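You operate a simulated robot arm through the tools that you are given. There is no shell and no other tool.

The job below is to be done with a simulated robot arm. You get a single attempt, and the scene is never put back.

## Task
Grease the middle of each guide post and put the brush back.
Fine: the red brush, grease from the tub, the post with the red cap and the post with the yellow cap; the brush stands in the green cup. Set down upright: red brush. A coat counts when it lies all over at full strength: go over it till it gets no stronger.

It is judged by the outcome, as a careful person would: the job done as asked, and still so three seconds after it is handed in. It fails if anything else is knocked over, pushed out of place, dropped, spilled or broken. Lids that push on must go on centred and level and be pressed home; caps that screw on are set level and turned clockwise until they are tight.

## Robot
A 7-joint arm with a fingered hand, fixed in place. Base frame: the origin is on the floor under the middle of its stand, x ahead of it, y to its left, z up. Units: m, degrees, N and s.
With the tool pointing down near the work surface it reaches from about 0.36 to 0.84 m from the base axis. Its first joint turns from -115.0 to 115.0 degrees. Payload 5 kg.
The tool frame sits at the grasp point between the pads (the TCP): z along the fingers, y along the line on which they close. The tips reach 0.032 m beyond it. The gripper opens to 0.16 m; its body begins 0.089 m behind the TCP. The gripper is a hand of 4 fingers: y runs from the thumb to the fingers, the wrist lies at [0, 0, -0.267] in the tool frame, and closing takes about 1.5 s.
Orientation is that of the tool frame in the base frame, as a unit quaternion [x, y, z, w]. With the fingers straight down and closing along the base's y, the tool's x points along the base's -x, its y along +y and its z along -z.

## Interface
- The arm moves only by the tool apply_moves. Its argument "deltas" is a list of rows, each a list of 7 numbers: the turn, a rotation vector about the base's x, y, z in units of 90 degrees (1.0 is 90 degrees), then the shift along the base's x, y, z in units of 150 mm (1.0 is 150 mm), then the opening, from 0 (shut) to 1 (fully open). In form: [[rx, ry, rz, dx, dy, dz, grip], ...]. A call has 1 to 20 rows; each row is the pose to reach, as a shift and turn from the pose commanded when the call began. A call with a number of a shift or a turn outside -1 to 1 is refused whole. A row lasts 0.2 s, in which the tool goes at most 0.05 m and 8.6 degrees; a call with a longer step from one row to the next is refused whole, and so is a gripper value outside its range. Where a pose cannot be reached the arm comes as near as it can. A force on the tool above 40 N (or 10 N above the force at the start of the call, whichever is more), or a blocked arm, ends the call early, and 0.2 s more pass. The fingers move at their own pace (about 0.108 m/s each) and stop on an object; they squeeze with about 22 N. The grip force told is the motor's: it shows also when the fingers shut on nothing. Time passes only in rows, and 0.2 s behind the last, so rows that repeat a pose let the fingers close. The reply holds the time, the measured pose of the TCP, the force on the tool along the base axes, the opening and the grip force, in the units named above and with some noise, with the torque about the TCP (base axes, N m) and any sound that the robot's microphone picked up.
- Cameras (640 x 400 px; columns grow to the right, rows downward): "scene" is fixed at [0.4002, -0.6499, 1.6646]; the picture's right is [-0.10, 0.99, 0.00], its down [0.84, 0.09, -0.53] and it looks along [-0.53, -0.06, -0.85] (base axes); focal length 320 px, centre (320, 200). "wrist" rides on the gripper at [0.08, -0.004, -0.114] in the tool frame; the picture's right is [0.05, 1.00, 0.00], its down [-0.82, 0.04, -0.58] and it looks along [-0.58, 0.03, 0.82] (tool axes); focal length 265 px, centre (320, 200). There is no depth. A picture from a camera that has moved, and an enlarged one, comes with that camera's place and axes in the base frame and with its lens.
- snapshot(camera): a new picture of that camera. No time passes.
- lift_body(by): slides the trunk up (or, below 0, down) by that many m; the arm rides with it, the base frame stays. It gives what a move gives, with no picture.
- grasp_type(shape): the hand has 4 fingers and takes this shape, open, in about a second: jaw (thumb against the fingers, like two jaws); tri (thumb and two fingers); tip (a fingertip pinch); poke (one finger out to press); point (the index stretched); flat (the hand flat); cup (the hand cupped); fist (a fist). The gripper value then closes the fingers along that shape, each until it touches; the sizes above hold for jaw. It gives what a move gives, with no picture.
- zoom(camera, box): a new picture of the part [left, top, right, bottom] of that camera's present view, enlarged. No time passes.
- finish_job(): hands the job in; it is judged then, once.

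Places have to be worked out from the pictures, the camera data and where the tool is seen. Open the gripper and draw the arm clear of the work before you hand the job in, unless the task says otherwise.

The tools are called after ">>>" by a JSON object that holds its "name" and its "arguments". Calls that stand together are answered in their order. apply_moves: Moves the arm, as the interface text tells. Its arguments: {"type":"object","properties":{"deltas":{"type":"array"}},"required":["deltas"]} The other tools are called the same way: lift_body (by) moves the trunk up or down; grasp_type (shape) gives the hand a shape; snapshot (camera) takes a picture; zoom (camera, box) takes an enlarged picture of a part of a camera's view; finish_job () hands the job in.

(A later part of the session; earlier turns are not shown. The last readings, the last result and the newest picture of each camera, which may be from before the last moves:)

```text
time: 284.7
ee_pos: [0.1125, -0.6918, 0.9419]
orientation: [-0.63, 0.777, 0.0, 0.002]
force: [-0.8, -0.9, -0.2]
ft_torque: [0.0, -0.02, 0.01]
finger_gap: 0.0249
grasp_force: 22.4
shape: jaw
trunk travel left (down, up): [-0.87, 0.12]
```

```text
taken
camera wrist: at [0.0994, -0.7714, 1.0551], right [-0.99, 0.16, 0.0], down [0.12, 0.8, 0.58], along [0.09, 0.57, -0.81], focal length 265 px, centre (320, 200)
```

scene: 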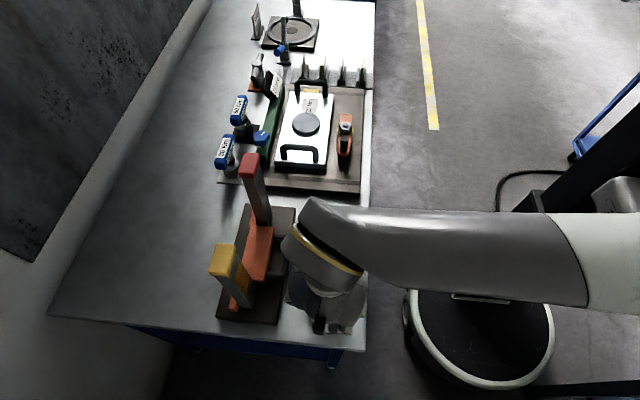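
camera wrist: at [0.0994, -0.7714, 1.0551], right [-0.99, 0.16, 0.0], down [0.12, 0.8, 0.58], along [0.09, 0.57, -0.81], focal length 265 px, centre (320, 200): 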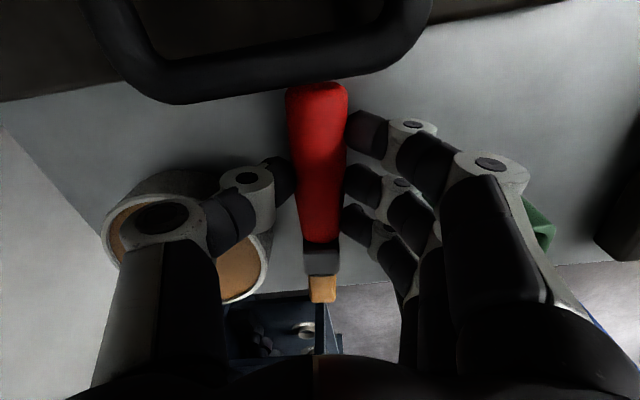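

Firm grip again (gap 25 mm). Since the zone turns out to be a patch about 36 mm wide centred on the face, vertical strokes at its centre are enough, with no sideways sweeping. I'll lift, raise the trunk, and yaw toward the red post.

>>> {"name": "apply_moves", "arguments": {"deltas": [[0, 0, 0, 0, 0, 0.1, 0], [0, 0, 0, 0, 0, 0.25, 0], [0, 0, 0, 0, 0.05, 0.45, 0], [0, 0, 0, 0, 0.15, 0.65, 0], [0, 0, 0, 0, 0.3, 0.8, 0], [0, 0, 0, 0, 0.4, 0.9, 0], [0, 0, 0, 0, 0.4, 0.9, 0]]}}

>>> {"name": "lift_body", "arguments": {"by": 0.08}}

>>> {"name": "apply_moves", "arguments": {"deltas": [[0, 0, -0.09, 0, 0, 0, 0], [0, 0, -0.18, 0, 0, 0, 0], [0, 0, -0.27, 0, 0, 0, 0], [0, 0, -0.36, 0, 0, 0, 0], [0, 0, -0.45, 0, 0, 0, 0], [0, 0, -0.54, 0, 0, 0, 0], [0, 0, -0.63, 0, 0, 0, 0], [0, 0, -0.72, 0, 0, 0, 0], [0, 0, -0.81, 0, 0, 0, 0], [0, 0, -0.9, 0, 0, 0, 0]]}}

>>> {"name": "apply_moves", "arguments": {"deltas": [[0, 0, -0.09, -0.05, 0, 0, 0], [0, 0, -0.18, -0.1, 0, 0, 0], [0, 0, -0.27, -0.15, 0, 0, 0], [0, 0, -0.36, -0.2, 0, 0, 0], [0, 0, -0.45, -0.25, 0, 0, 0], [0, 0, -0.54, -0.3, 0, 0, 0], [0, 0, -0.63, -0.4, 0, 0, 0], [0, 0, -0.72, -0.5, 0, 0, 0], [0, 0, -0.8, -0.6, 0, 0, 0], [0, 0, -0.8, -0.7, 0, 0, 0], [0, 0, -0.8, -0.7, 0, 0, 0]]}}

>>> {"name": "snapshot", "arguments": {"camera": "wrist"}}

>>> {"name": "snapshot", "arguments": {"camera": "scene"}}

```text
time: 286.3
ee_pos: [0.1115, -0.6324, 1.0767]
orientation: [-0.63, 0.776, 0.0, 0.002]
force: [0.7, -0.7, -1.6]
ft_torque: [0.02, -0.01, 0.01]
finger_gap: 0.0248
grasp_force: 22.1
shape: jaw
trunk travel left (down, up): [-0.87, 0.12]
```

```text
time: 287.5
ee_pos: [0.1128, -0.6307, 1.1556]
orientation: [-0.63, 0.777, -0.001, 0.003]
force: [0.1, 0.0, -0.6]
ft_torque: [-0.02, 0.03, 0.0]
finger_gap: 0.0248
grasp_force: 22.2
shape: jaw
trunk travel left (down, up): [-0.95, 0.04]
```

```text
time: 289.7
ee_pos: [0.1129, -0.6328, 1.1575]
orientation: [0.027, 1.0, -0.002, 0.001]
force: [0.0, 0.0, -0.5]
ft_torque: [-0.01, 0.0, -0.02]
finger_gap: 0.0249
grasp_force: 22.2
shape: jaw
trunk travel left (down, up): [-0.95, 0.04]
```

```text
time: 292.1
ee_pos: [0.0069, -0.6326, 1.1565]
orientation: [0.609, 0.793, -0.004, 0.001]
force: [-0.2, 0.8, -0.5]
ft_torque: [0.05, 0.02, 0.02]
finger_gap: 0.0244
grasp_force: 22.5
shape: jaw
trunk travel left (down, up): [-0.95, 0.04]
```

```text
taken
camera wrist: at [-0.0172, -0.5549, 1.2709], right [0.95, 0.31, 0.0], down [0.25, -0.77, 0.58], along [0.18, -0.55, -0.81], focal length 265 px, centre (320, 200)
```

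wrist: 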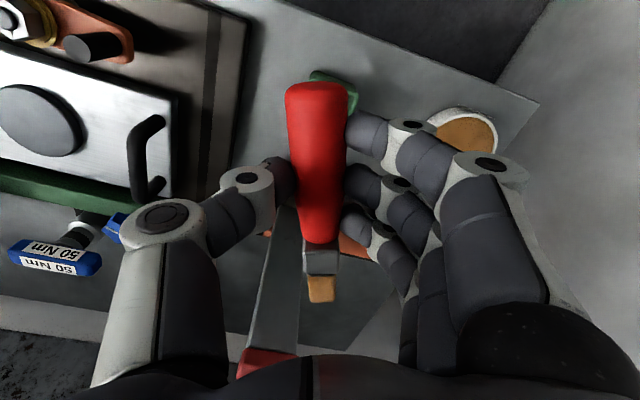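

```text
taken
```

scene: 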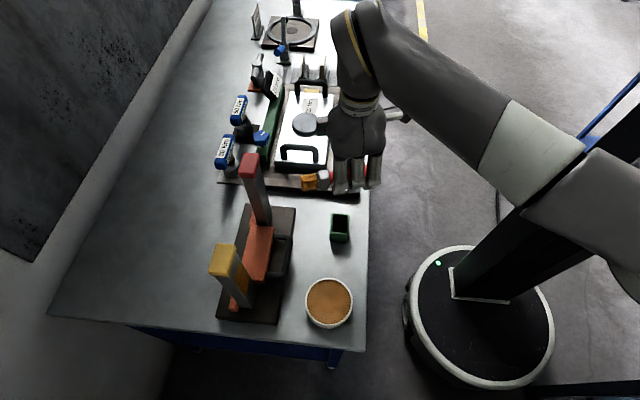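

The brush now points nearly straight at the red post. I'll move it to about 2 cm in front of the red post's +y face at mid-zone height.

>>> {"name": "apply_moves", "arguments": {"deltas": [[0, 0, 0, -0.05, -0.05, -0.15, 0], [0, 0, 0, -0.1, -0.1, -0.3, 0], [0, 0, 0, -0.147, -0.2, -0.44, 0], [0, 0, 0, -0.147, -0.3, -0.44, 0], [0, 0, 0, -0.147, -0.36, -0.44, 0], [0, 0, 0, -0.147, -0.36, -0.44, 0]]}}

>>> {"name": "zoom", "arguments": {"camera": "wrist", "box": [220, 200, 400, 380]}}

>>> {"name": "zoom", "arguments": {"camera": "scene", "box": [225, 140, 345, 260]}}

```text
time: 293.5
ee_pos: [-0.0149, -0.6867, 1.0905]
orientation: [0.608, 0.794, -0.002, 0.001]
force: [0.4, -0.4, -0.1]
ft_torque: [0.03, 0.01, 0.0]
finger_gap: 0.0245
grasp_force: 21.9
shape: jaw
trunk travel left (down, up): [-0.95, 0.04]
```

```text
2.22 times, centred on (310, 290) of wrist
camera zoom: at [-0.0395, -0.6087, 1.2049], right [0.95, 0.31, 0.0], down [0.25, -0.77, 0.58], along [0.18, -0.55, -0.81], focal length 590 px, centre (342, 0)
```

zoom: 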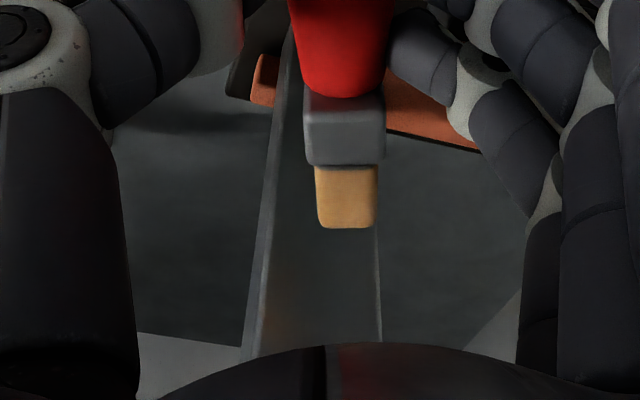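

```text
3.33 times, centred on (285, 200) of scene
camera zoom: at [0.4002, -0.6499, 1.6646], right [-0.1, 0.99, 0.0], down [0.84, 0.09, -0.53], along [-0.53, -0.06, -0.85], focal length 1068 px, centre (437, 200)
```

zoom: 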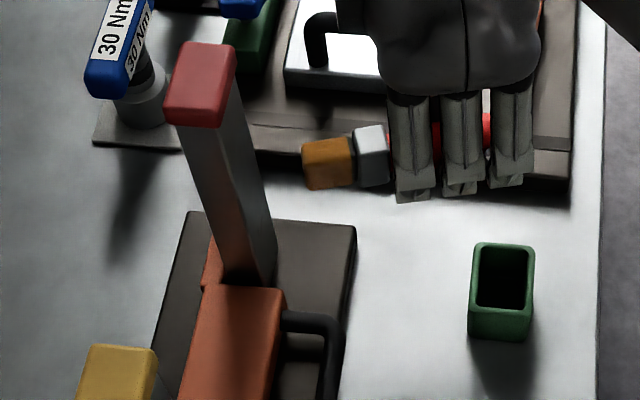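

Seen from the wrist camera the bristles line up with the middle of the red post's face. I'll approach in -y until light contact.

>>> {"name": "apply_moves", "arguments": {"deltas": [[0, 0, 0, 0, -0.06, 0, 0], [0, 0, 0, 0, -0.12, 0, 0], [0, 0, 0, 0, -0.12, 0, 0]]}}

>>> {"name": "apply_moves", "arguments": {"deltas": [[0, 0, 0, 0, -0.015, 0, 0], [0, 0, 0, 0, -0.025, 0, 0]]}}

```text
time: 294.3
ee_pos: [-0.0152, -0.7044, 1.0911]
orientation: [0.608, 0.794, -0.003, -0.001]
force: [-0.1, -0.2, 0.0]
ft_torque: [0.01, 0.02, -0.01]
finger_gap: 0.0247
grasp_force: 22.0
shape: jaw
trunk travel left (down, up): [-0.95, 0.04]
```

```text
time: 294.9
ee_pos: [-0.0159, -0.7077, 1.0921]
orientation: [0.608, 0.794, -0.002, 0.0]
force: [0.0, -0.5, -1.4]
ft_torque: [0.01, 0.04, 0.0]
finger_gap: 0.0249
grasp_force: 22.4
shape: jaw
trunk travel left (down, up): [-0.95, 0.04]
```

>>> {"name": "apply_moves", "arguments": {"deltas": [[0, 0, 0, 0, -0.015, 0, 0], [0, 0, 0, 0, -0.02, 0, 0]]}}

>>> {"name": "zoom", "arguments": {"camera": "wrist", "box": [220, 200, 400, 380]}}

```text
time: 295.5
ee_pos: [-0.0157, -0.711, 1.0906]
orientation: [0.608, 0.794, -0.002, 0.0]
force: [-0.5, -0.5, -1.1]
ft_torque: [0.02, 0.03, 0.01]
finger_gap: 0.0245
grasp_force: 22.4
shape: jaw
trunk travel left (down, up): [-0.95, 0.04]
```

```text
2.22 times, centred on (310, 290) of wrist
camera zoom: at [-0.039, -0.6333, 1.2047], right [0.95, 0.31, 0.0], down [0.25, -0.77, 0.58], along [0.18, -0.55, -0.81], focal length 590 px, centre (342, 0)
```

zoom: 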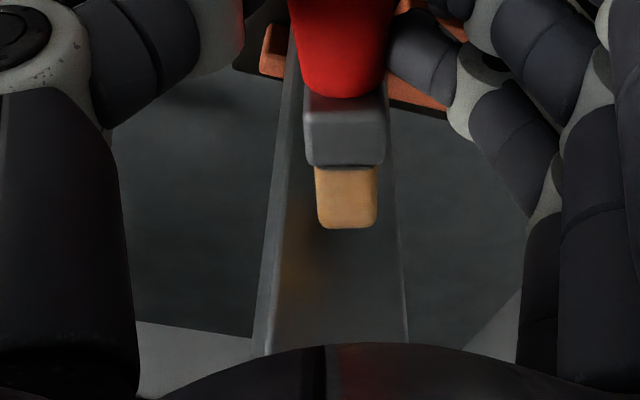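

The bristles are almost touching and right in the middle of the face. Stepping on.

>>> {"name": "apply_moves", "arguments": {"deltas": [[0, 0, 0, 0, -0.013, 0, 0], [0, 0, 0, 0, -0.013, 0, 0]]}}

>>> {"name": "apply_moves", "arguments": {"deltas": [[0, 0, 0, 0, -0.01, 0, 0], [0, 0, 0, 0, -0.01, 0, 0]]}}

```text
time: 296.1
ee_pos: [-0.0155, -0.7126, 1.0909]
orientation: [0.608, 0.794, -0.003, 0.0]
force: [-0.9, -0.3, -1.3]
ft_torque: [0.06, -0.01, -0.02]
finger_gap: 0.0247
grasp_force: 21.9
shape: jaw
trunk travel left (down, up): [-0.95, 0.04]
```

```text
time: 296.7
ee_pos: [-0.0149, -0.7144, 1.0915]
orientation: [0.608, 0.794, -0.002, 0.001]
force: [0.3, -0.2, -1.8]
ft_torque: [0.04, 0.0, 0.03]
finger_gap: 0.0249
grasp_force: 22.4
shape: jaw
trunk travel left (down, up): [-0.95, 0.04]
```

>>> {"name": "apply_moves", "arguments": {"deltas": [[0, 0, 0, 0, -0.013, 0, 0], [0, 0, 0, 0, -0.013, 0, 0]]}}

>>> {"name": "apply_moves", "arguments": {"deltas": [[0, 0, 0, 0, -0.01, 0, 0], [0, 0, 0, 0, -0.01, 0, 0]]}}

>>> {"name": "zoom", "arguments": {"camera": "wrist", "box": [220, 200, 400, 380]}}

>>> {"name": "zoom", "arguments": {"camera": "scene", "box": [235, 150, 315, 240]}}

```text
time: 297.3
ee_pos: [-0.0159, -0.7173, 1.0916]
orientation: [0.607, 0.794, -0.003, 0.0]
force: [0.2, 0.6, -0.7]
ft_torque: [0.07, 0.01, 0.03]
finger_gap: 0.0246
grasp_force: 22.4
shape: jaw
trunk travel left (down, up): [-0.95, 0.04]
```

```text
time: 297.9
ee_pos: [-0.0157, -0.7192, 1.0919]
orientation: [0.608, 0.794, -0.003, 0.001]
force: [-0.8, 0.1, -0.8]
ft_torque: [0.03, 0.03, 0.01]
finger_gap: 0.0246
grasp_force: 22.9
shape: jaw
trunk travel left (down, up): [-0.95, 0.04]
```

```text
2.22 times, centred on (310, 290) of wrist
camera zoom: at [-0.0388, -0.6403, 1.2052], right [0.95, 0.31, 0.0], down [0.25, -0.77, 0.58], along [0.18, -0.55, -0.81], focal length 590 px, centre (342, 0)
```

zoom: 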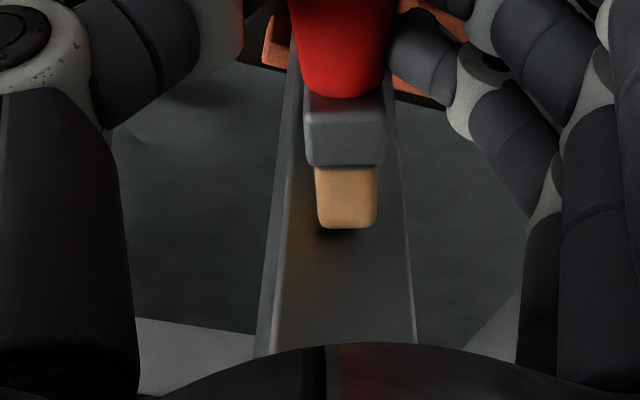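

```text
4.44 times, centred on (275, 195) of scene
camera zoom: at [0.4002, -0.6499, 1.6646], right [-0.1, 0.99, 0.0], down [0.84, 0.09, -0.53], along [-0.53, -0.06, -0.85], focal length 1424 px, centre (520, 222)
```

zoom: 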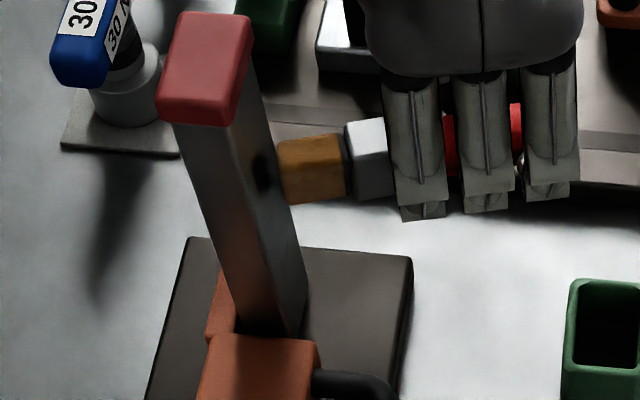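

A contact shadow is visible; just a little more.

>>> {"name": "apply_moves", "arguments": {"deltas": [[0, 0, 0, 0, -0.01, 0, 0], [0, 0, 0, 0, -0.013, 0, 0]]}}

>>> {"name": "apply_moves", "arguments": {"deltas": [[0, 0, 0, 0, -0.01, 0, 0], [0, 0, 0, 0, -0.01, 0, 0]]}}

```text
time: 298.5
ee_pos: [-0.0149, -0.7207, 1.0912]
orientation: [0.608, 0.794, -0.002, 0.0]
force: [-0.1, 1.0, -0.8]
ft_torque: [0.03, 0.03, 0.0]
finger_gap: 0.0245
grasp_force: 22.2
shape: jaw
trunk travel left (down, up): [-0.95, 0.04]
```

```text
time: 299.1
ee_pos: [-0.0151, -0.7204, 1.0916]
orientation: [0.608, 0.794, -0.003, -0.001]
force: [-0.2, 3.2, -0.8]
ft_torque: [0.1, -0.01, 0.05]
finger_gap: 0.0248
grasp_force: 21.9
shape: jaw
trunk travel left (down, up): [-0.95, 0.04]
```

Contact at 3 N. Now vertical strokes only, over the whole zone height.

>>> {"name": "apply_moves", "arguments": {"deltas": [[0, 0, 0, 0, 0, -0.06, 0], [0, 0, 0, 0, 0, -0.12, 0], [0, 0, 0, 0, 0, -0.18, 0], [0, 0, 0, 0, 0, -0.24, 0], [0, 0, 0, 0, 0, -0.31, 0], [0, 0, 0, 0, 0, -0.24, 0], [0, 0, 0, 0, 0, -0.18, 0], [0, 0, 0, 0, 0, -0.12, 0], [0, 0, 0, 0, 0, -0.06, 0], [0, 0, 0, 0, 0, 0, 0], [0, 0, 0, 0, 0, 0.06, 0], [0, 0, 0, 0, 0, 0.12, 0], [0, 0, 0, 0, 0, 0.18, 0], [0, 0, 0, 0, 0, 0.24, 0], [0, 0, 0, 0, 0, 0.31, 0], [0, 0, 0, 0, 0, 0.24, 0], [0, 0, 0, 0, 0, 0.16, 0], [0, 0, 0, 0, 0, 0.08, 0], [0, 0, 0, 0, 0, 0, 0]]}}

>>> {"name": "zoom", "arguments": {"camera": "wrist", "box": [220, 200, 400, 380]}}

>>> {"name": "zoom", "arguments": {"camera": "scene", "box": [235, 150, 315, 240]}}

```text
time: 303.1
ee_pos: [-0.0146, -0.7207, 1.0909]
orientation: [0.608, 0.794, -0.002, 0.001]
force: [0.3, 6.3, -0.5]
ft_torque: [0.14, -0.01, 0.1]
finger_gap: 0.0244
grasp_force: 22.1
shape: jaw
out of reach, approached as far as the arm can: row 4, 5, 6
trunk travel left (down, up): [-0.95, 0.04]
```

```text
2.22 times, centred on (310, 290) of wrist
camera zoom: at [-0.0393, -0.6435, 1.205], right [0.95, 0.31, 0.0], down [0.25, -0.77, 0.58], along [0.18, -0.55, -0.81], focal length 590 px, centre (342, 0)
```

zoom: 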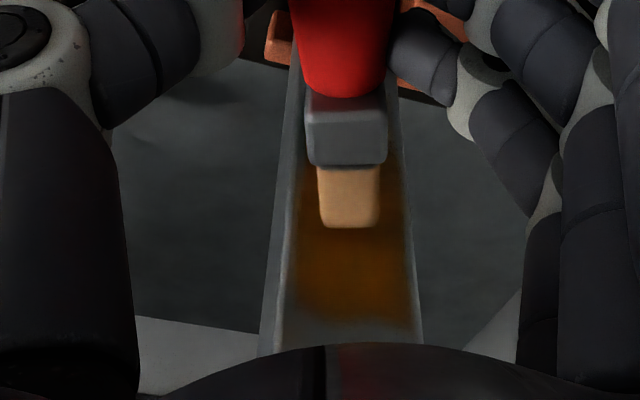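

```text
4.44 times, centred on (275, 195) of scene
camera zoom: at [0.4002, -0.6499, 1.6646], right [-0.1, 0.99, 0.0], down [0.84, 0.09, -0.53], along [-0.53, -0.06, -0.85], focal length 1424 px, centre (520, 222)
```

zoom: 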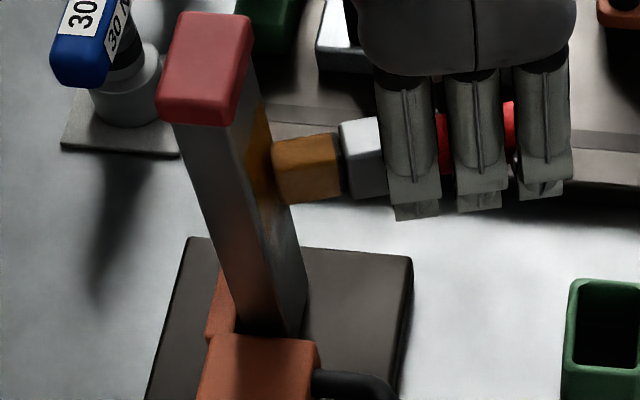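

The central stroke coats almost the full width of the face. The lowest rows were slightly out of reach, so I'll ease the pressure and do another stroke set over the reachable range.

>>> {"name": "apply_moves", "arguments": {"deltas": [[0, 0, 0, 0, 0.012, 0, 0], [0, 0, 0, 0, 0.012, 0.06, 0], [0, 0, 0, 0, 0.012, 0.12, 0], [0, 0, 0, 0, 0.012, 0.18, 0], [0, 0, 0, 0, 0.012, 0.24, 0], [0, 0, 0, 0, 0.012, 0.3, 0], [0, 0, 0, 0, 0.012, 0.34, 0], [0, 0, 0, 0, 0.012, 0.28, 0], [0, 0, 0, 0, 0.012, 0.22, 0], [0, 0, 0, 0, 0.012, 0.16, 0], [0, 0, 0, 0, 0.012, 0.1, 0], [0, 0, 0, 0, 0.012, 0.04, 0], [0, 0, 0, 0, 0.012, -0.02, 0], [0, 0, 0, 0, 0.012, -0.08, 0], [0, 0, 0, 0, 0.012, -0.14, 0], [0, 0, 0, 0, 0.012, -0.19, 0], [0, 0, 0, 0, 0.012, -0.12, 0], [0, 0, 0, 0, 0.012, -0.05, 0], [0, 0, 0, 0, 0.012, 0, 0]]}}

>>> {"name": "apply_moves", "arguments": {"deltas": [[0, 0, 0, 0, 0.1, 0, 0], [0, 0, 0, 0, 0.25, 0.05, 0], [0, 0, 0, 0, 0.4, 0.1, 0], [0, 0, 0, 0, 0.55, 0.15, 0], [0, 0, 0, 0, 0.55, 0.15, 0]]}}

>>> {"name": "snapshot", "arguments": {"camera": "wrist"}}

>>> {"name": "zoom", "arguments": {"camera": "scene", "box": [235, 150, 285, 220]}}

>>> {"name": "zoom", "arguments": {"camera": "wrist", "box": [200, 200, 340, 360]}}

```text
time: 307.1
ee_pos: [-0.0145, -0.7191, 1.0912]
orientation: [0.608, 0.794, -0.002, 0.0]
force: [-0.5, 0.6, -0.8]
ft_torque: [0.03, 0.02, 0.0]
finger_gap: 0.0247
grasp_force: 22.0
shape: jaw
trunk travel left (down, up): [-0.95, 0.04]
```

```text
time: 308.3
ee_pos: [-0.0151, -0.6383, 1.1139]
orientation: [0.608, 0.794, -0.002, 0.0]
force: [0.7, 0.4, -0.7]
ft_torque: [0.04, 0.02, -0.03]
finger_gap: 0.0246
grasp_force: 21.3
shape: jaw
trunk travel left (down, up): [-0.95, 0.04]
```

```text
taken
camera wrist: at [-0.0392, -0.5595, 1.2273], right [0.95, 0.31, 0.0], down [0.25, -0.77, 0.58], along [0.18, -0.55, -0.81], focal length 265 px, centre (320, 200)
```

wrist: 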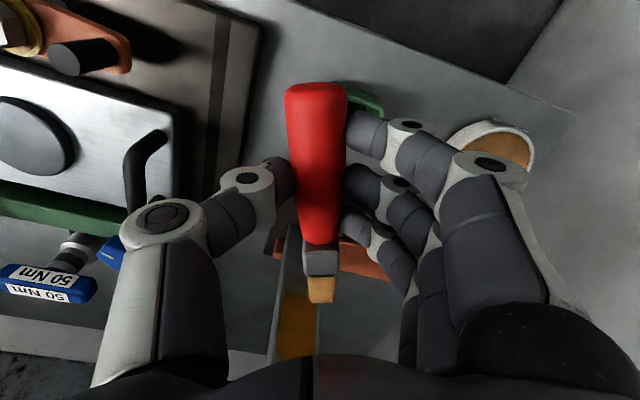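

```text
5.71 times, centred on (260, 185) of scene
camera zoom: at [0.4002, -0.6499, 1.6646], right [-0.1, 0.99, 0.0], down [0.84, 0.09, -0.53], along [-0.53, -0.06, -0.85], focal length 1831 px, centre (663, 286)
```

zoom: 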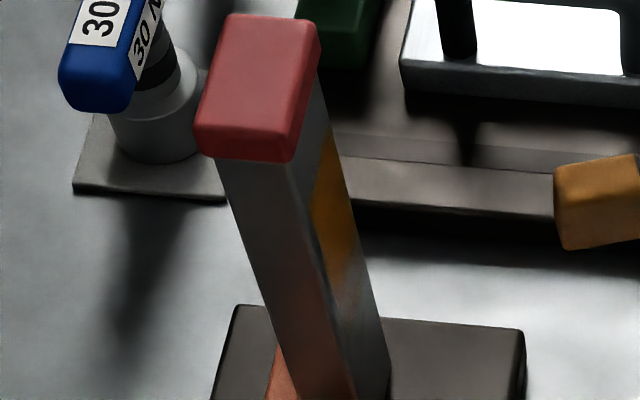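

```text
2.50 times, centred on (270, 280) of wrist
camera zoom: at [-0.0392, -0.5595, 1.2273], right [0.95, 0.31, 0.0], down [0.25, -0.77, 0.58], along [0.18, -0.55, -0.81], focal length 664 px, centre (445, 0)
```

zoom: 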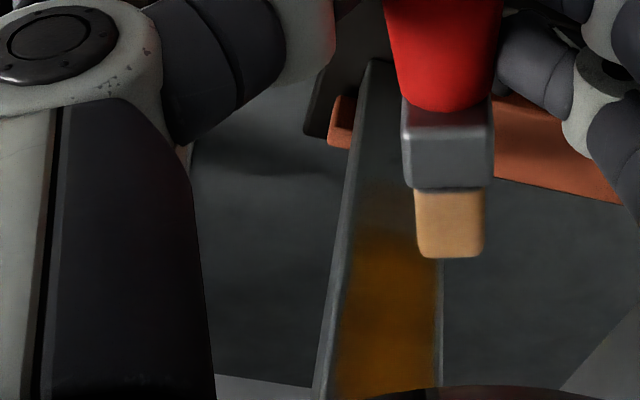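

The upper two thirds are strong; the lower part (below z 1.05) is still faint because the arm couldn't go low enough. I'll lower the trunk by 6 cm and re-approach for the lower part.

>>> {"name": "lift_body", "arguments": {"by": -0.06}}

>>> {"name": "apply_moves", "arguments": {"deltas": [[0, 0, 0, 0, -0.1, 0.08, 0], [0, 0, 0, 0, -0.25, 0.08, 0], [0, 0, 0, 0, -0.4, 0.08, 0], [0, 0, 0, 0, -0.5, 0.08, 0], [0, 0, 0, 0, -0.53, 0.08, 0], [0, 0, 0, 0, -0.53, 0.08, 0]]}}

>>> {"name": "apply_moves", "arguments": {"deltas": [[0, 0, 0, 0, -0.01, 0, 0], [0, 0, 0, 0, -0.018, 0, 0]]}}

```text
time: 309.3
ee_pos: [-0.0143, -0.6365, 1.054]
orientation: [0.608, 0.794, -0.002, 0.0]
force: [-0.3, 0.4, -0.7]
ft_torque: [0.06, -0.01, 0.01]
finger_gap: 0.0244
grasp_force: 21.7
shape: jaw
trunk travel left (down, up): [-0.89, 0.1]
```

```text
time: 310.7
ee_pos: [-0.0136, -0.7163, 1.0655]
orientation: [0.608, 0.794, -0.002, 0.001]
force: [0.6, 0.6, -1.5]
ft_torque: [0.04, 0.0, 0.02]
finger_gap: 0.0245
grasp_force: 22.2
shape: jaw
trunk travel left (down, up): [-0.89, 0.1]
```

```text
time: 311.3
ee_pos: [-0.0166, -0.7189, 1.0653]
orientation: [0.608, 0.794, -0.003, 0.001]
force: [-0.2, -0.7, -1.5]
ft_torque: [0.02, 0.0, 0.0]
finger_gap: 0.0241
grasp_force: 21.7
shape: jaw
trunk travel left (down, up): [-0.89, 0.1]
```

Reachable now. One more 2 mm step to contact, then slow vertical strokes over the lower part.

>>> {"name": "apply_moves", "arguments": {"deltas": [[0, 0, 0, 0, -0.012, 0, 0], [0, 0, 0, 0, -0.016, 0, 0]]}}

>>> {"name": "apply_moves", "arguments": {"deltas": [[0, 0, 0, 0, 0, -0.05, 0], [0, 0, 0, 0, 0, -0.1, 0], [0, 0, 0, 0, 0, -0.15, 0], [0, 0, 0, 0, 0, -0.2, 0], [0, 0, 0, 0, 0, -0.25, 0], [0, 0, 0, 0, 0, -0.2, 0], [0, 0, 0, 0, 0, -0.15, 0], [0, 0, 0, 0, 0, -0.1, 0], [0, 0, 0, 0, 0, -0.05, 0], [0, 0, 0, 0, 0, 0, 0], [0, 0, 0, 0, 0, 0.05, 0], [0, 0, 0, 0, 0, 0.1, 0], [0, 0, 0, 0, 0, 0.05, 0], [0, 0, 0, 0, 0, 0, 0], [0, 0, 0, 0, 0, -0.06, 0], [0, 0, 0, 0, 0, -0.12, 0], [0, 0, 0, 0, 0, -0.18, 0], [0, 0, 0, 0, 0, -0.24, 0], [0, 0, 0, 0, 0, -0.18, 0], [0, 0, 0, 0, 0, -0.12, 0]]}}

>>> {"name": "zoom", "arguments": {"camera": "wrist", "box": [220, 200, 400, 380]}}

>>> {"name": "zoom", "arguments": {"camera": "scene", "box": [235, 150, 285, 220]}}

```text
time: 311.9
ee_pos: [-0.0155, -0.7214, 1.0654]
orientation: [0.608, 0.794, -0.003, 0.0]
force: [0.0, 5.2, -0.5]
ft_torque: [0.15, 0.0, 0.1]
finger_gap: 0.0246
grasp_force: 22.1
shape: jaw
trunk travel left (down, up): [-0.89, 0.1]
```

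```text
time: 316.1
ee_pos: [-0.0152, -0.721, 1.0475]
orientation: [0.608, 0.794, -0.002, 0.001]
force: [0.3, 3.5, -1.4]
ft_torque: [0.22, 0.05, 0.08]
finger_gap: 0.0244
grasp_force: 22.2
shape: jaw
trunk travel left (down, up): [-0.89, 0.1]
```

```text
2.22 times, centred on (310, 290) of wrist
camera zoom: at [-0.0394, -0.6438, 1.1614], right [0.95, 0.31, 0.0], down [0.25, -0.77, 0.58], along [0.18, -0.55, -0.81], focal length 590 px, centre (342, 0)
```

zoom: 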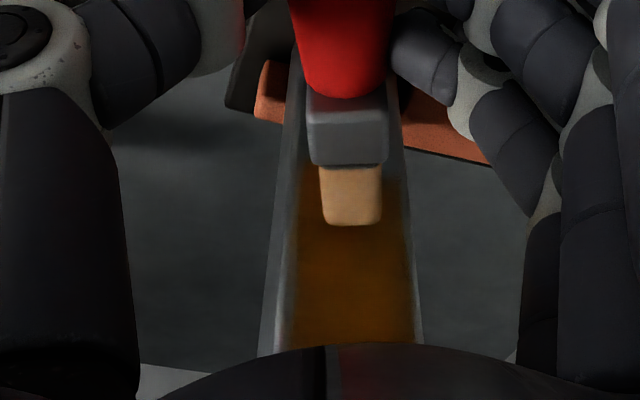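

```text
5.71 times, centred on (260, 185) of scene
camera zoom: at [0.4002, -0.6499, 1.6646], right [-0.1, 0.99, 0.0], down [0.84, 0.09, -0.53], along [-0.53, -0.06, -0.85], focal length 1831 px, centre (663, 286)
```

zoom: 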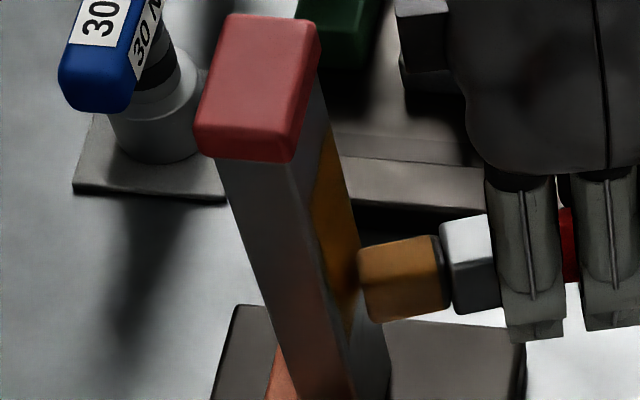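

The lower part is now covered as well. I'll back off and inspect the red post's face.

>>> {"name": "apply_moves", "arguments": {"deltas": [[0, 0, 0, 0, 0.1, 0, 0], [0, 0, 0, 0, 0.25, 0.1, 0], [0, 0, 0, 0, 0.4, 0.25, 0], [0, 0, 0, 0, 0.55, 0.4, 0], [0, 0, 0, 0, 0.55, 0.6, 0], [0, 0, 0, 0, 0.55, 0.6, 0]]}}

>>> {"name": "zoom", "arguments": {"camera": "scene", "box": [240, 150, 280, 220]}}

>>> {"name": "zoom", "arguments": {"camera": "wrist", "box": [200, 200, 340, 360]}}

```text
time: 317.5
ee_pos: [-0.0132, -0.6394, 1.1392]
orientation: [0.608, 0.794, -0.004, 0.0]
force: [0.4, -0.4, -0.5]
ft_torque: [0.04, 0.03, 0.03]
finger_gap: 0.0243
grasp_force: 22.5
shape: jaw
trunk travel left (down, up): [-0.89, 0.1]
```

```text
5.71 times, centred on (260, 185) of scene
camera zoom: at [0.4002, -0.6499, 1.6646], right [-0.1, 0.99, 0.0], down [0.84, 0.09, -0.53], along [-0.53, -0.06, -0.85], focal length 1831 px, centre (663, 286)
```

zoom: 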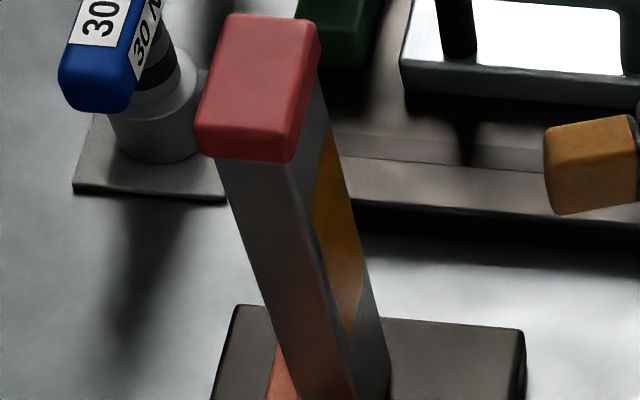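

```text
2.50 times, centred on (270, 280) of wrist
camera zoom: at [-0.0384, -0.5617, 1.2521], right [0.95, 0.31, 0.0], down [0.26, -0.77, 0.58], along [0.18, -0.55, -0.81], focal length 664 px, centre (445, 0)
```

zoom: 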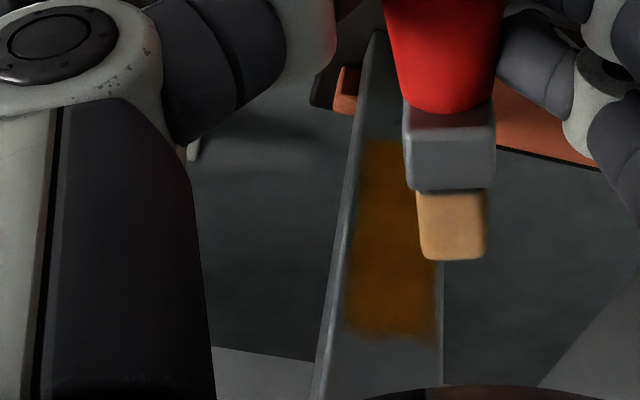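

The red post's patch is a clean, uniform rectangle. To make sure no other face belongs to the zone, I'll test the red post's -x face with a light touch: yaw +30° and move around to its -x side, keeping clear of the post.

>>> {"name": "apply_moves", "arguments": {"deltas": [[0, 0, 0.08, -0.1, 0, 0, 0], [0, 0, 0.16, -0.2, 0, -0.05, 0], [0, 0, 0.24, -0.35, -0.05, -0.1, 0], [0, 0, 0.32, -0.5, -0.1, -0.15, 0], [0, 0, 0.333, -0.65, -0.2, -0.2, 0], [0, 0, 0.333, -0.78, -0.3, -0.25, 0], [0, 0, 0.333, -0.8, -0.45, -0.3, 0], [0, 0, 0.333, -0.8, -0.6, -0.32, 0], [0, 0, 0.333, -0.8, -0.6, -0.32, 0]]}}

>>> {"name": "snapshot", "arguments": {"camera": "wrist"}}

>>> {"name": "zoom", "arguments": {"camera": "scene", "box": [200, 110, 340, 250]}}

```text
time: 319.5
ee_pos: [-0.1337, -0.7289, 1.0927]
orientation: [0.382, 0.924, -0.003, 0.001]
force: [-0.6, -0.9, -1.0]
ft_torque: [0.01, 0.04, 0.03]
finger_gap: 0.0244
grasp_force: 22.5
shape: jaw
trunk travel left (down, up): [-0.89, 0.1]
```

```text
taken
camera wrist: at [-0.1927, -0.6741, 1.2042], right [0.67, 0.74, 0.0], down [0.61, -0.54, 0.58], along [0.43, -0.39, -0.81], focal length 265 px, centre (320, 200)
```

wrist: 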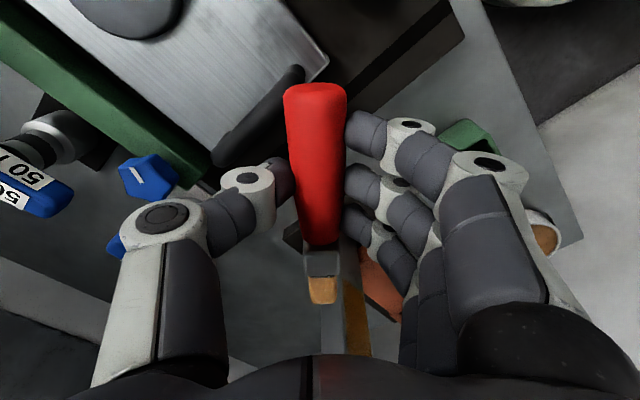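

```text
2.86 times, centred on (270, 180) of scene
camera zoom: at [0.4002, -0.6499, 1.6646], right [-0.1, 0.99, 0.0], down [0.84, 0.09, -0.53], along [-0.53, -0.06, -0.85], focal length 916 px, centre (463, 257)
```

zoom: 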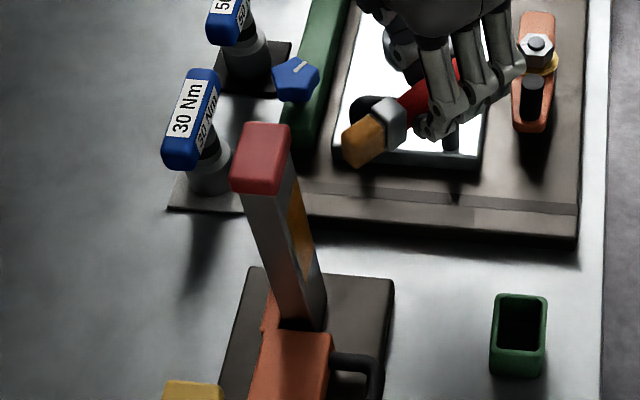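

The hand is clear of the tray items. I'll move the tip level with the -x face's middle, then approach in +x.

>>> {"name": "apply_moves", "arguments": {"deltas": [[0, 0, 0, 0, -0.1, 0, 0], [0, 0, 0, 0, -0.2, 0, 0], [0, 0, 0, 0.06, -0.2, 0, 0], [0, 0, 0, 0.1, -0.2, 0, 0], [0, 0, 0, 0.1, -0.2, 0, 0]]}}

>>> {"name": "zoom", "arguments": {"camera": "wrist", "box": [240, 210, 420, 390]}}

>>> {"name": "zoom", "arguments": {"camera": "scene", "box": [220, 120, 320, 220]}}

```text
time: 320.7
ee_pos: [-0.1194, -0.7584, 1.0899]
orientation: [0.383, 0.924, -0.002, 0.002]
force: [-0.1, 0.2, -1.4]
ft_torque: [0.02, 0.01, 0.05]
finger_gap: 0.0245
grasp_force: 21.4
shape: jaw
out of reach, approached as far as the arm can: row 2
trunk travel left (down, up): [-0.89, 0.1]
```

```text
2.22 times, centred on (330, 300) of wrist
camera zoom: at [-0.1794, -0.7037, 1.2034], right [0.67, 0.74, 0.0], down [0.61, -0.54, 0.58], along [0.43, -0.39, -0.81], focal length 590 px, centre (298, -22)
```

zoom: 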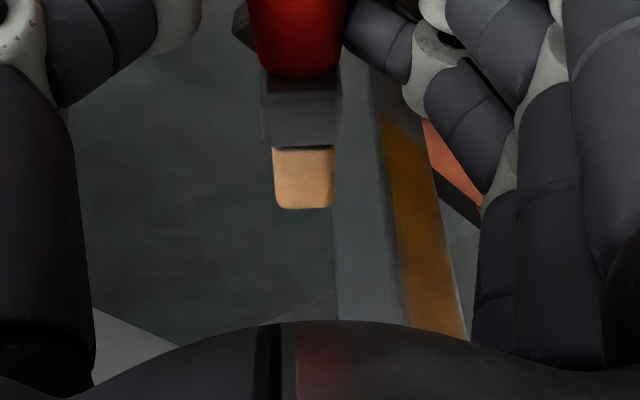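

```text
4.00 times, centred on (270, 170) of scene
camera zoom: at [0.4002, -0.6499, 1.6646], right [-0.1, 0.99, 0.0], down [0.84, 0.09, -0.53], along [-0.53, -0.06, -0.85], focal length 1282 px, centre (520, 320)
```

zoom: 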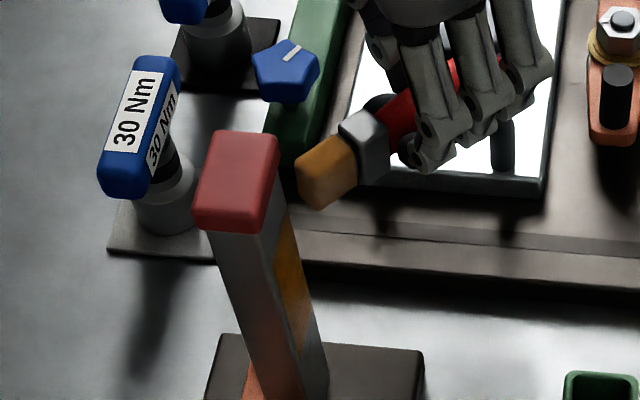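

The bristle corner is level with the -x face and about 17 mm away. Approaching in +x, slowly.

>>> {"name": "apply_moves", "arguments": {"deltas": [[0, 0, 0, 0.035, 0, 0, 0], [0, 0, 0, 0.07, 0, 0, 0], [0, 0, 0, 0.07, 0, 0, 0]]}}

>>> {"name": "apply_moves", "arguments": {"deltas": [[0, 0, 0, 0.013, 0, 0, 0], [0, 0, 0, 0.02, 0, 0, 0]]}}

>>> {"name": "zoom", "arguments": {"camera": "wrist", "box": [240, 210, 420, 390]}}

```text
time: 321.5
ee_pos: [-0.1104, -0.7594, 1.0894]
orientation: [0.383, 0.924, -0.002, 0.001]
force: [-0.2, -0.1, -0.6]
ft_torque: [-0.02, 0.03, 0.0]
finger_gap: 0.0245
grasp_force: 21.7
shape: jaw
trunk travel left (down, up): [-0.89, 0.1]
```

```text
time: 322.1
ee_pos: [-0.1069, -0.7599, 1.0894]
orientation: [0.382, 0.924, -0.001, 0.001]
force: [0.3, 0.1, -1.3]
ft_torque: [-0.02, 0.02, 0.0]
finger_gap: 0.0246
grasp_force: 22.0
shape: jaw
trunk travel left (down, up): [-0.89, 0.1]
```

```text
2.22 times, centred on (330, 300) of wrist
camera zoom: at [-0.1656, -0.7041, 1.2034], right [0.67, 0.74, 0.0], down [0.61, -0.54, 0.58], along [0.43, -0.39, -0.81], focal length 590 px, centre (298, -22)
```

zoom: 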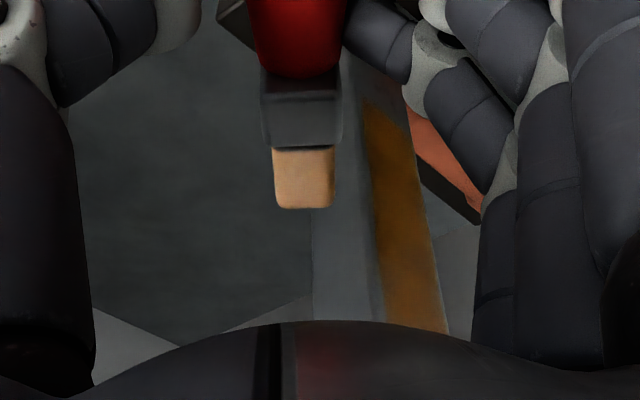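

Still no contact; continuing in small steps.

>>> {"name": "apply_moves", "arguments": {"deltas": [[0, 0, 0, 0.013, 0, 0, 0], [0, 0, 0, 0.02, 0, 0, 0]]}}

>>> {"name": "apply_moves", "arguments": {"deltas": [[0, 0, 0, 0.013, 0, 0, 0], [0, 0, 0, 0.013, 0, 0, 0]]}}

>>> {"name": "zoom", "arguments": {"camera": "wrist", "box": [240, 210, 420, 390]}}

```text
time: 322.7
ee_pos: [-0.1032, -0.76, 1.0899]
orientation: [0.381, 0.924, -0.002, 0.001]
force: [0.6, 0.5, -0.5]
ft_torque: [0.0, 0.02, -0.01]
finger_gap: 0.0244
grasp_force: 22.4
shape: jaw
trunk travel left (down, up): [-0.89, 0.1]
```

```text
time: 323.3
ee_pos: [-0.1016, -0.7596, 1.0901]
orientation: [0.383, 0.924, -0.002, 0.001]
force: [0.3, -0.2, -2.1]
ft_torque: [-0.02, -0.03, 0.01]
finger_gap: 0.0244
grasp_force: 21.9
shape: jaw
trunk travel left (down, up): [-0.89, 0.1]
```

```text
2.22 times, centred on (330, 300) of wrist
camera zoom: at [-0.1609, -0.7039, 1.2032], right [0.67, 0.74, 0.0], down [0.61, -0.54, 0.58], along [0.43, -0.39, -0.81], focal length 590 px, centre (298, -22)
```

zoom: 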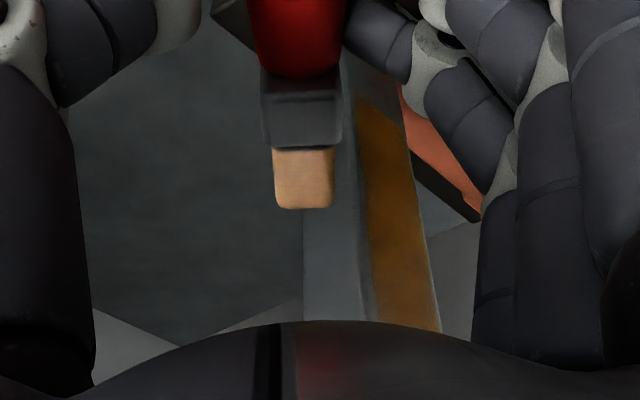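

>>> {"name": "apply_moves", "arguments": {"deltas": [[0, 0, 0, 0.013, 0, 0, 0], [0, 0, 0, 0.02, 0, 0, 0]]}}

>>> {"name": "apply_moves", "arguments": {"deltas": [[0, 0, 0, 0.01, 0, 0, 0], [0, 0, 0, 0.013, 0, 0, 0]]}}

>>> {"name": "apply_moves", "arguments": {"deltas": [[0, 0, 0, 0.01, 0, 0, 0], [0, 0, 0, 0.01, 0, 0, 0]]}}

>>> {"name": "zoom", "arguments": {"camera": "wrist", "box": [240, 210, 420, 390]}}

```text
time: 323.9
ee_pos: [-0.0993, -0.7589, 1.0896]
orientation: [0.383, 0.924, -0.002, 0.001]
force: [1.1, -0.4, 0.1]
ft_torque: [0.02, 0.02, 0.02]
finger_gap: 0.0242
grasp_force: 21.9
shape: jaw
trunk travel left (down, up): [-0.89, 0.1]
```

```text
time: 324.5
ee_pos: [-0.0973, -0.7599, 1.0911]
orientation: [0.382, 0.924, -0.002, 0.001]
force: [-0.7, 0.5, -0.7]
ft_torque: [0.01, 0.0, -0.05]
finger_gap: 0.0246
grasp_force: 22.0
shape: jaw
trunk travel left (down, up): [-0.89, 0.1]
```

```text
time: 325.1
ee_pos: [-0.0945, -0.759, 1.0888]
orientation: [0.383, 0.924, -0.003, 0.001]
force: [0.3, 0.5, -1.2]
ft_torque: [0.03, 0.04, -0.01]
finger_gap: 0.0245
grasp_force: 22.2
shape: jaw
trunk travel left (down, up): [-0.89, 0.1]
```

```text
2.22 times, centred on (330, 300) of wrist
camera zoom: at [-0.1544, -0.7039, 1.2036], right [0.67, 0.74, 0.0], down [0.61, -0.54, 0.58], along [0.43, -0.39, -0.81], focal length 590 px, centre (298, -22)
```

zoom: 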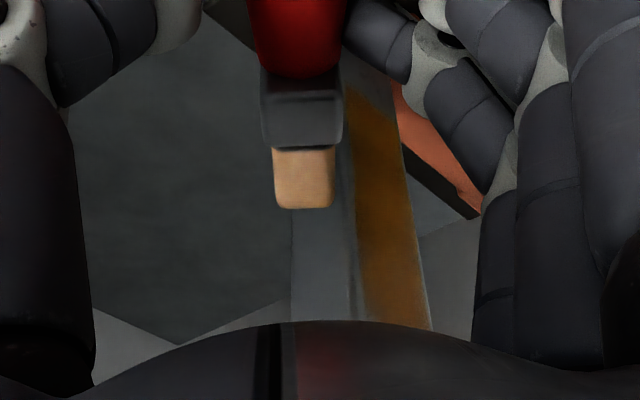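

Nearly there; I'll shift 5 mm to -y so contact falls in the middle of that face, and continue.

>>> {"name": "apply_moves", "arguments": {"deltas": [[0, 0, 0, 0, -0.033, 0, 0], [0, 0, 0, 0.012, -0.033, 0, 0]]}}

>>> {"name": "apply_moves", "arguments": {"deltas": [[0, 0, 0, 0.01, 0, 0, 0], [0, 0, 0, 0.012, 0, 0, 0]]}}

>>> {"name": "apply_moves", "arguments": {"deltas": [[0, 0, 0, 0.01, 0, 0, 0], [0, 0, 0, 0.01, 0, 0, 0]]}}

>>> {"name": "zoom", "arguments": {"camera": "wrist", "box": [240, 210, 420, 390]}}

```text
time: 325.7
ee_pos: [-0.0926, -0.7635, 1.0914]
orientation: [0.383, 0.924, -0.003, 0.001]
force: [0.1, 0.7, -1.1]
ft_torque: [0.02, 0.02, 0.01]
finger_gap: 0.0244
grasp_force: 22.2
shape: jaw
trunk travel left (down, up): [-0.89, 0.1]
```

```text
time: 326.3
ee_pos: [-0.0914, -0.7641, 1.0901]
orientation: [0.381, 0.925, -0.003, 0.001]
force: [-0.8, 0.2, -1.2]
ft_torque: [0.03, 0.0, 0.03]
finger_gap: 0.0246
grasp_force: 21.9
shape: jaw
trunk travel left (down, up): [-0.89, 0.1]
```

```text
time: 326.9
ee_pos: [-0.0905, -0.7639, 1.0905]
orientation: [0.382, 0.924, -0.003, 0.001]
force: [-0.3, -0.1, -1.1]
ft_torque: [0.02, 0.01, 0.0]
finger_gap: 0.0247
grasp_force: 21.8
shape: jaw
trunk travel left (down, up): [-0.89, 0.1]
```

```text
2.22 times, centred on (330, 300) of wrist
camera zoom: at [-0.1494, -0.7091, 1.2031], right [0.67, 0.74, 0.0], down [0.61, -0.54, 0.58], along [0.43, -0.39, -0.81], focal length 590 px, centre (298, -22)
```

zoom: 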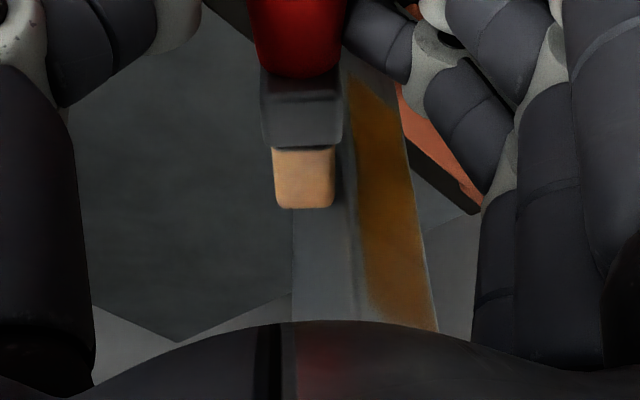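

A contact shadow appears beside the bristles; a couple more steps.

>>> {"name": "apply_moves", "arguments": {"deltas": [[0, 0, 0, 0.01, 0, 0, 0], [0, 0, 0, 0.013, 0, 0, 0]]}}

>>> {"name": "apply_moves", "arguments": {"deltas": [[0, 0, 0, 0.01, 0, 0, 0], [0, 0, 0, 0.01, 0, 0, 0]]}}

```text
time: 327.5
ee_pos: [-0.0878, -0.7645, 1.0895]
orientation: [0.383, 0.924, -0.002, 0.0]
force: [-0.5, -0.8, -1.3]
ft_torque: [0.02, 0.01, 0.03]
finger_gap: 0.0245
grasp_force: 22.0
shape: jaw
trunk travel left (down, up): [-0.89, 0.1]
```

```text
time: 328.1
ee_pos: [-0.0873, -0.7644, 1.0896]
orientation: [0.383, 0.924, -0.002, 0.0]
force: [0.1, 0.4, -0.8]
ft_torque: [0.01, 0.01, -0.01]
finger_gap: 0.0242
grasp_force: 21.6
shape: jaw
trunk travel left (down, up): [-0.89, 0.1]
```

>>> {"name": "apply_moves", "arguments": {"deltas": [[0, 0, 0, 0.01, 0, 0, 0], [0, 0, 0, 0.012, 0, 0, 0]]}}

>>> {"name": "apply_moves", "arguments": {"deltas": [[0, 0, 0, 0.01, 0, 0, 0], [0, 0, 0, 0.01, 0, 0, 0]]}}

>>> {"name": "zoom", "arguments": {"camera": "wrist", "box": [240, 210, 420, 390]}}

```text
time: 328.7
ee_pos: [-0.0849, -0.7644, 1.0897]
orientation: [0.383, 0.924, -0.001, 0.001]
force: [-1.2, 0.0, -0.4]
ft_torque: [-0.01, 0.04, -0.06]
finger_gap: 0.0242
grasp_force: 21.8
shape: jaw
trunk travel left (down, up): [-0.89, 0.1]
```

```text
time: 329.3
ee_pos: [-0.0855, -0.764, 1.09]
orientation: [0.383, 0.924, -0.002, 0.001]
force: [-4.0, 2.1, -1.1]
ft_torque: [0.03, 0.11, -0.1]
finger_gap: 0.0242
grasp_force: 21.6
shape: jaw
trunk travel left (down, up): [-0.89, 0.1]
```

```text
2.22 times, centred on (330, 300) of wrist
camera zoom: at [-0.1438, -0.7089, 1.2035], right [0.67, 0.74, 0.0], down [0.61, -0.54, 0.58], along [0.43, -0.39, -0.81], focal length 590 px, centre (298, -22)
```

zoom: 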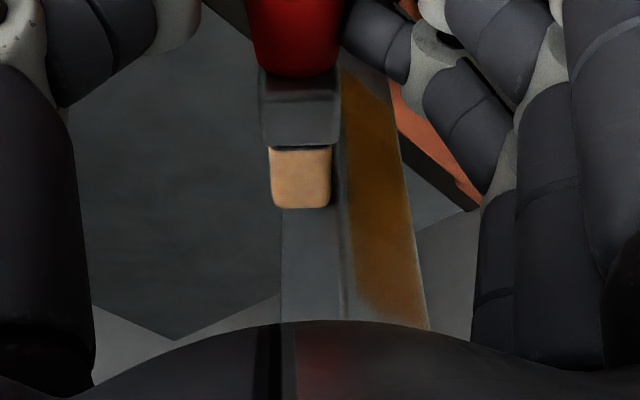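

Contact with the -x face (4 N). A short gentle vertical stroke, then I'll look for any coat there.

>>> {"name": "apply_moves", "arguments": {"deltas": [[0, 0, 0, 0, 0, 0.05, 0], [0, 0, 0, 0, 0, 0.1, 0], [0, 0, 0, 0, 0, 0.05, 0], [0, 0, 0, 0, 0, 0, 0], [0, 0, 0, 0, 0, -0.05, 0], [0, 0, 0, 0, 0, -0.1, 0], [0, 0, 0, 0, 0, -0.05, 0], [0, 0, 0, 0, 0, 0, 0]]}}

>>> {"name": "apply_moves", "arguments": {"deltas": [[0, 0, 0, -0.05, 0, 0, 0], [0, 0, 0, -0.12, 0, 0, 0], [0, 0, 0, -0.2, 0, 0, 0], [0, 0, 0, -0.25, 0.05, 0, 0]]}}

>>> {"name": "zoom", "arguments": {"camera": "wrist", "box": [260, 220, 400, 370]}}

```text
time: 331.1
ee_pos: [-0.0839, -0.7639, 1.0912]
orientation: [0.383, 0.924, -0.002, 0.002]
force: [-3.6, 0.6, -2.3]
ft_torque: [0.06, 0.19, -0.21]
finger_gap: 0.0243
grasp_force: 22.1
shape: jaw
trunk travel left (down, up): [-0.89, 0.1]
```

```text
time: 332.1
ee_pos: [-0.1197, -0.7559, 1.0914]
orientation: [0.382, 0.924, -0.003, 0.001]
force: [0.2, -1.0, -1.2]
ft_torque: [-0.01, 0.04, -0.02]
finger_gap: 0.0242
grasp_force: 21.9
shape: jaw
trunk travel left (down, up): [-0.89, 0.1]
```

```text
2.67 times, centred on (330, 295) of wrist
camera zoom: at [-0.1784, -0.7011, 1.204], right [0.67, 0.74, 0.0], down [0.61, -0.54, 0.58], along [0.43, -0.39, -0.81], focal length 708 px, centre (293, -53)
```

zoom: 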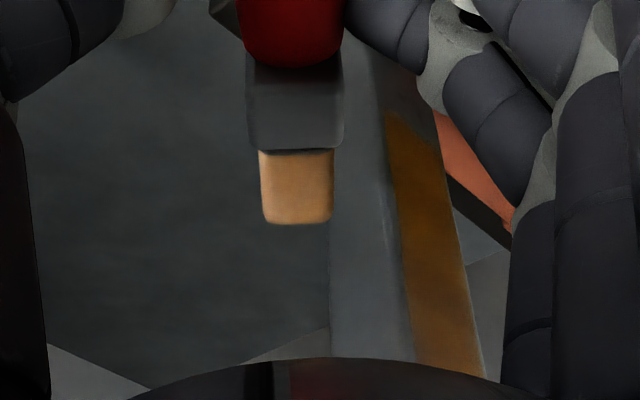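

No coat takes on the -x face, so the zone is just the robot-facing patch on each post. Now I'll check both patches closely for uniform strength.

>>> {"name": "zoom", "arguments": {"camera": "scene", "box": [235, 250, 275, 310]}}

>>> {"name": "zoom", "arguments": {"camera": "scene", "box": [245, 150, 285, 220]}}

```text
6.67 times, centred on (255, 280) of scene
camera zoom: at [0.4002, -0.6499, 1.6646], right [-0.1, 0.99, 0.0], down [0.84, 0.09, -0.53], along [-0.53, -0.06, -0.85], focal length 2137 px, centre (753, -333)
```

zoom: 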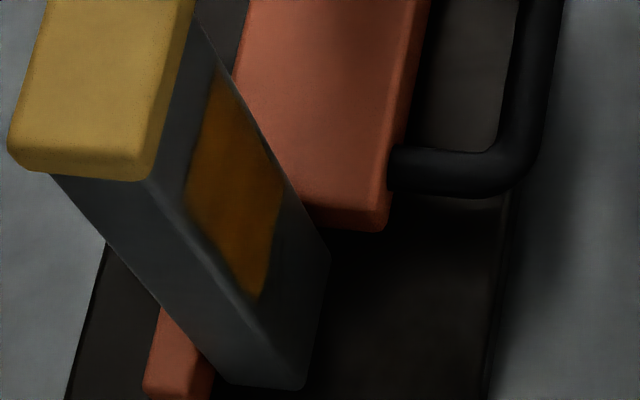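

```text
5.71 times, centred on (265, 185) of scene
camera zoom: at [0.4002, -0.6499, 1.6646], right [-0.1, 0.99, 0.0], down [0.84, 0.09, -0.53], along [-0.53, -0.06, -0.85], focal length 1831 px, centre (634, 286)
```

zoom: 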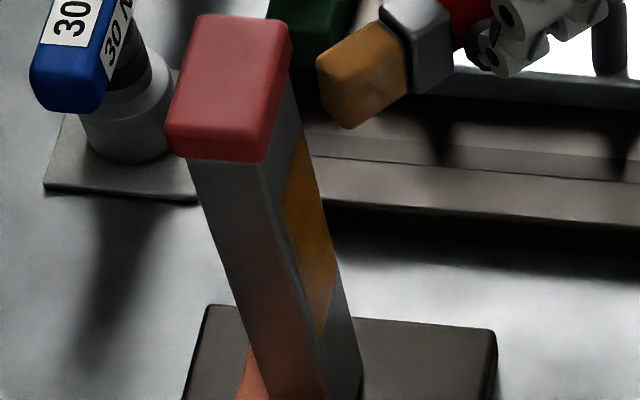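

The lower end of the red patch looks slightly lighter from here. I'll go back to the front of the red post and brush over it again, also checking the full height.

>>> {"name": "apply_moves", "arguments": {"deltas": [[0, 0, 0, -0.05, 0.15, 0.05, 0], [0, 0, 0, -0.05, 0.3, 0.1, 0], [0, 0, -0.07, 0.05, 0.45, 0.15, 0], [0, 0, -0.15, 0.2, 0.6, 0.2, 0], [0, 0, -0.23, 0.35, 0.7, 0.2, 0], [0, 0, -0.31, 0.5, 0.78, 0.2, 0], [0, 0, -0.333, 0.65, 0.78, 0.1, 0], [0, 0, -0.333, 0.7, 0.78, 0, 0], [0, 0, -0.333, 0.7, 0.78, -0.1, 0]]}}

>>> {"name": "apply_moves", "arguments": {"deltas": [[0, 0, 0, 0, -0.15, 0, 0], [0, 0, 0, 0, -0.3, 0, 0], [0, 0, 0, 0, -0.42, 0, 0], [0, 0, 0, 0, -0.48, 0, 0], [0, 0, 0, 0, -0.48, 0, 0]]}}

>>> {"name": "zoom", "arguments": {"camera": "wrist", "box": [220, 200, 400, 380]}}

```text
time: 334.1
ee_pos: [-0.0157, -0.6404, 1.0748]
orientation: [0.609, 0.793, -0.003, 0.001]
force: [1.0, -0.4, -0.5]
ft_torque: [0.06, 0.03, 0.01]
finger_gap: 0.0241
grasp_force: 22.3
shape: jaw
trunk travel left (down, up): [-0.89, 0.1]
```

```text
time: 335.3
ee_pos: [-0.016, -0.7128, 1.0744]
orientation: [0.608, 0.794, -0.002, 0.0]
force: [0.0, -0.6, -1.2]
ft_torque: [0.03, 0.0, 0.0]
finger_gap: 0.0242
grasp_force: 22.2
shape: jaw
trunk travel left (down, up): [-0.89, 0.1]
```

```text
2.22 times, centred on (310, 290) of wrist
camera zoom: at [-0.0403, -0.6346, 1.1884], right [0.95, 0.31, 0.0], down [0.25, -0.77, 0.58], along [0.18, -0.55, -0.81], focal length 590 px, centre (342, 0)
```

zoom: 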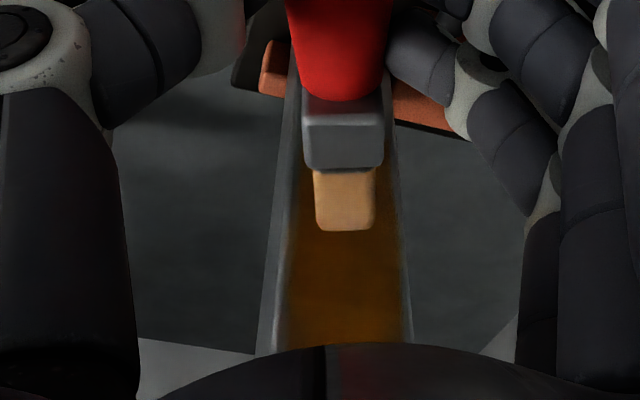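

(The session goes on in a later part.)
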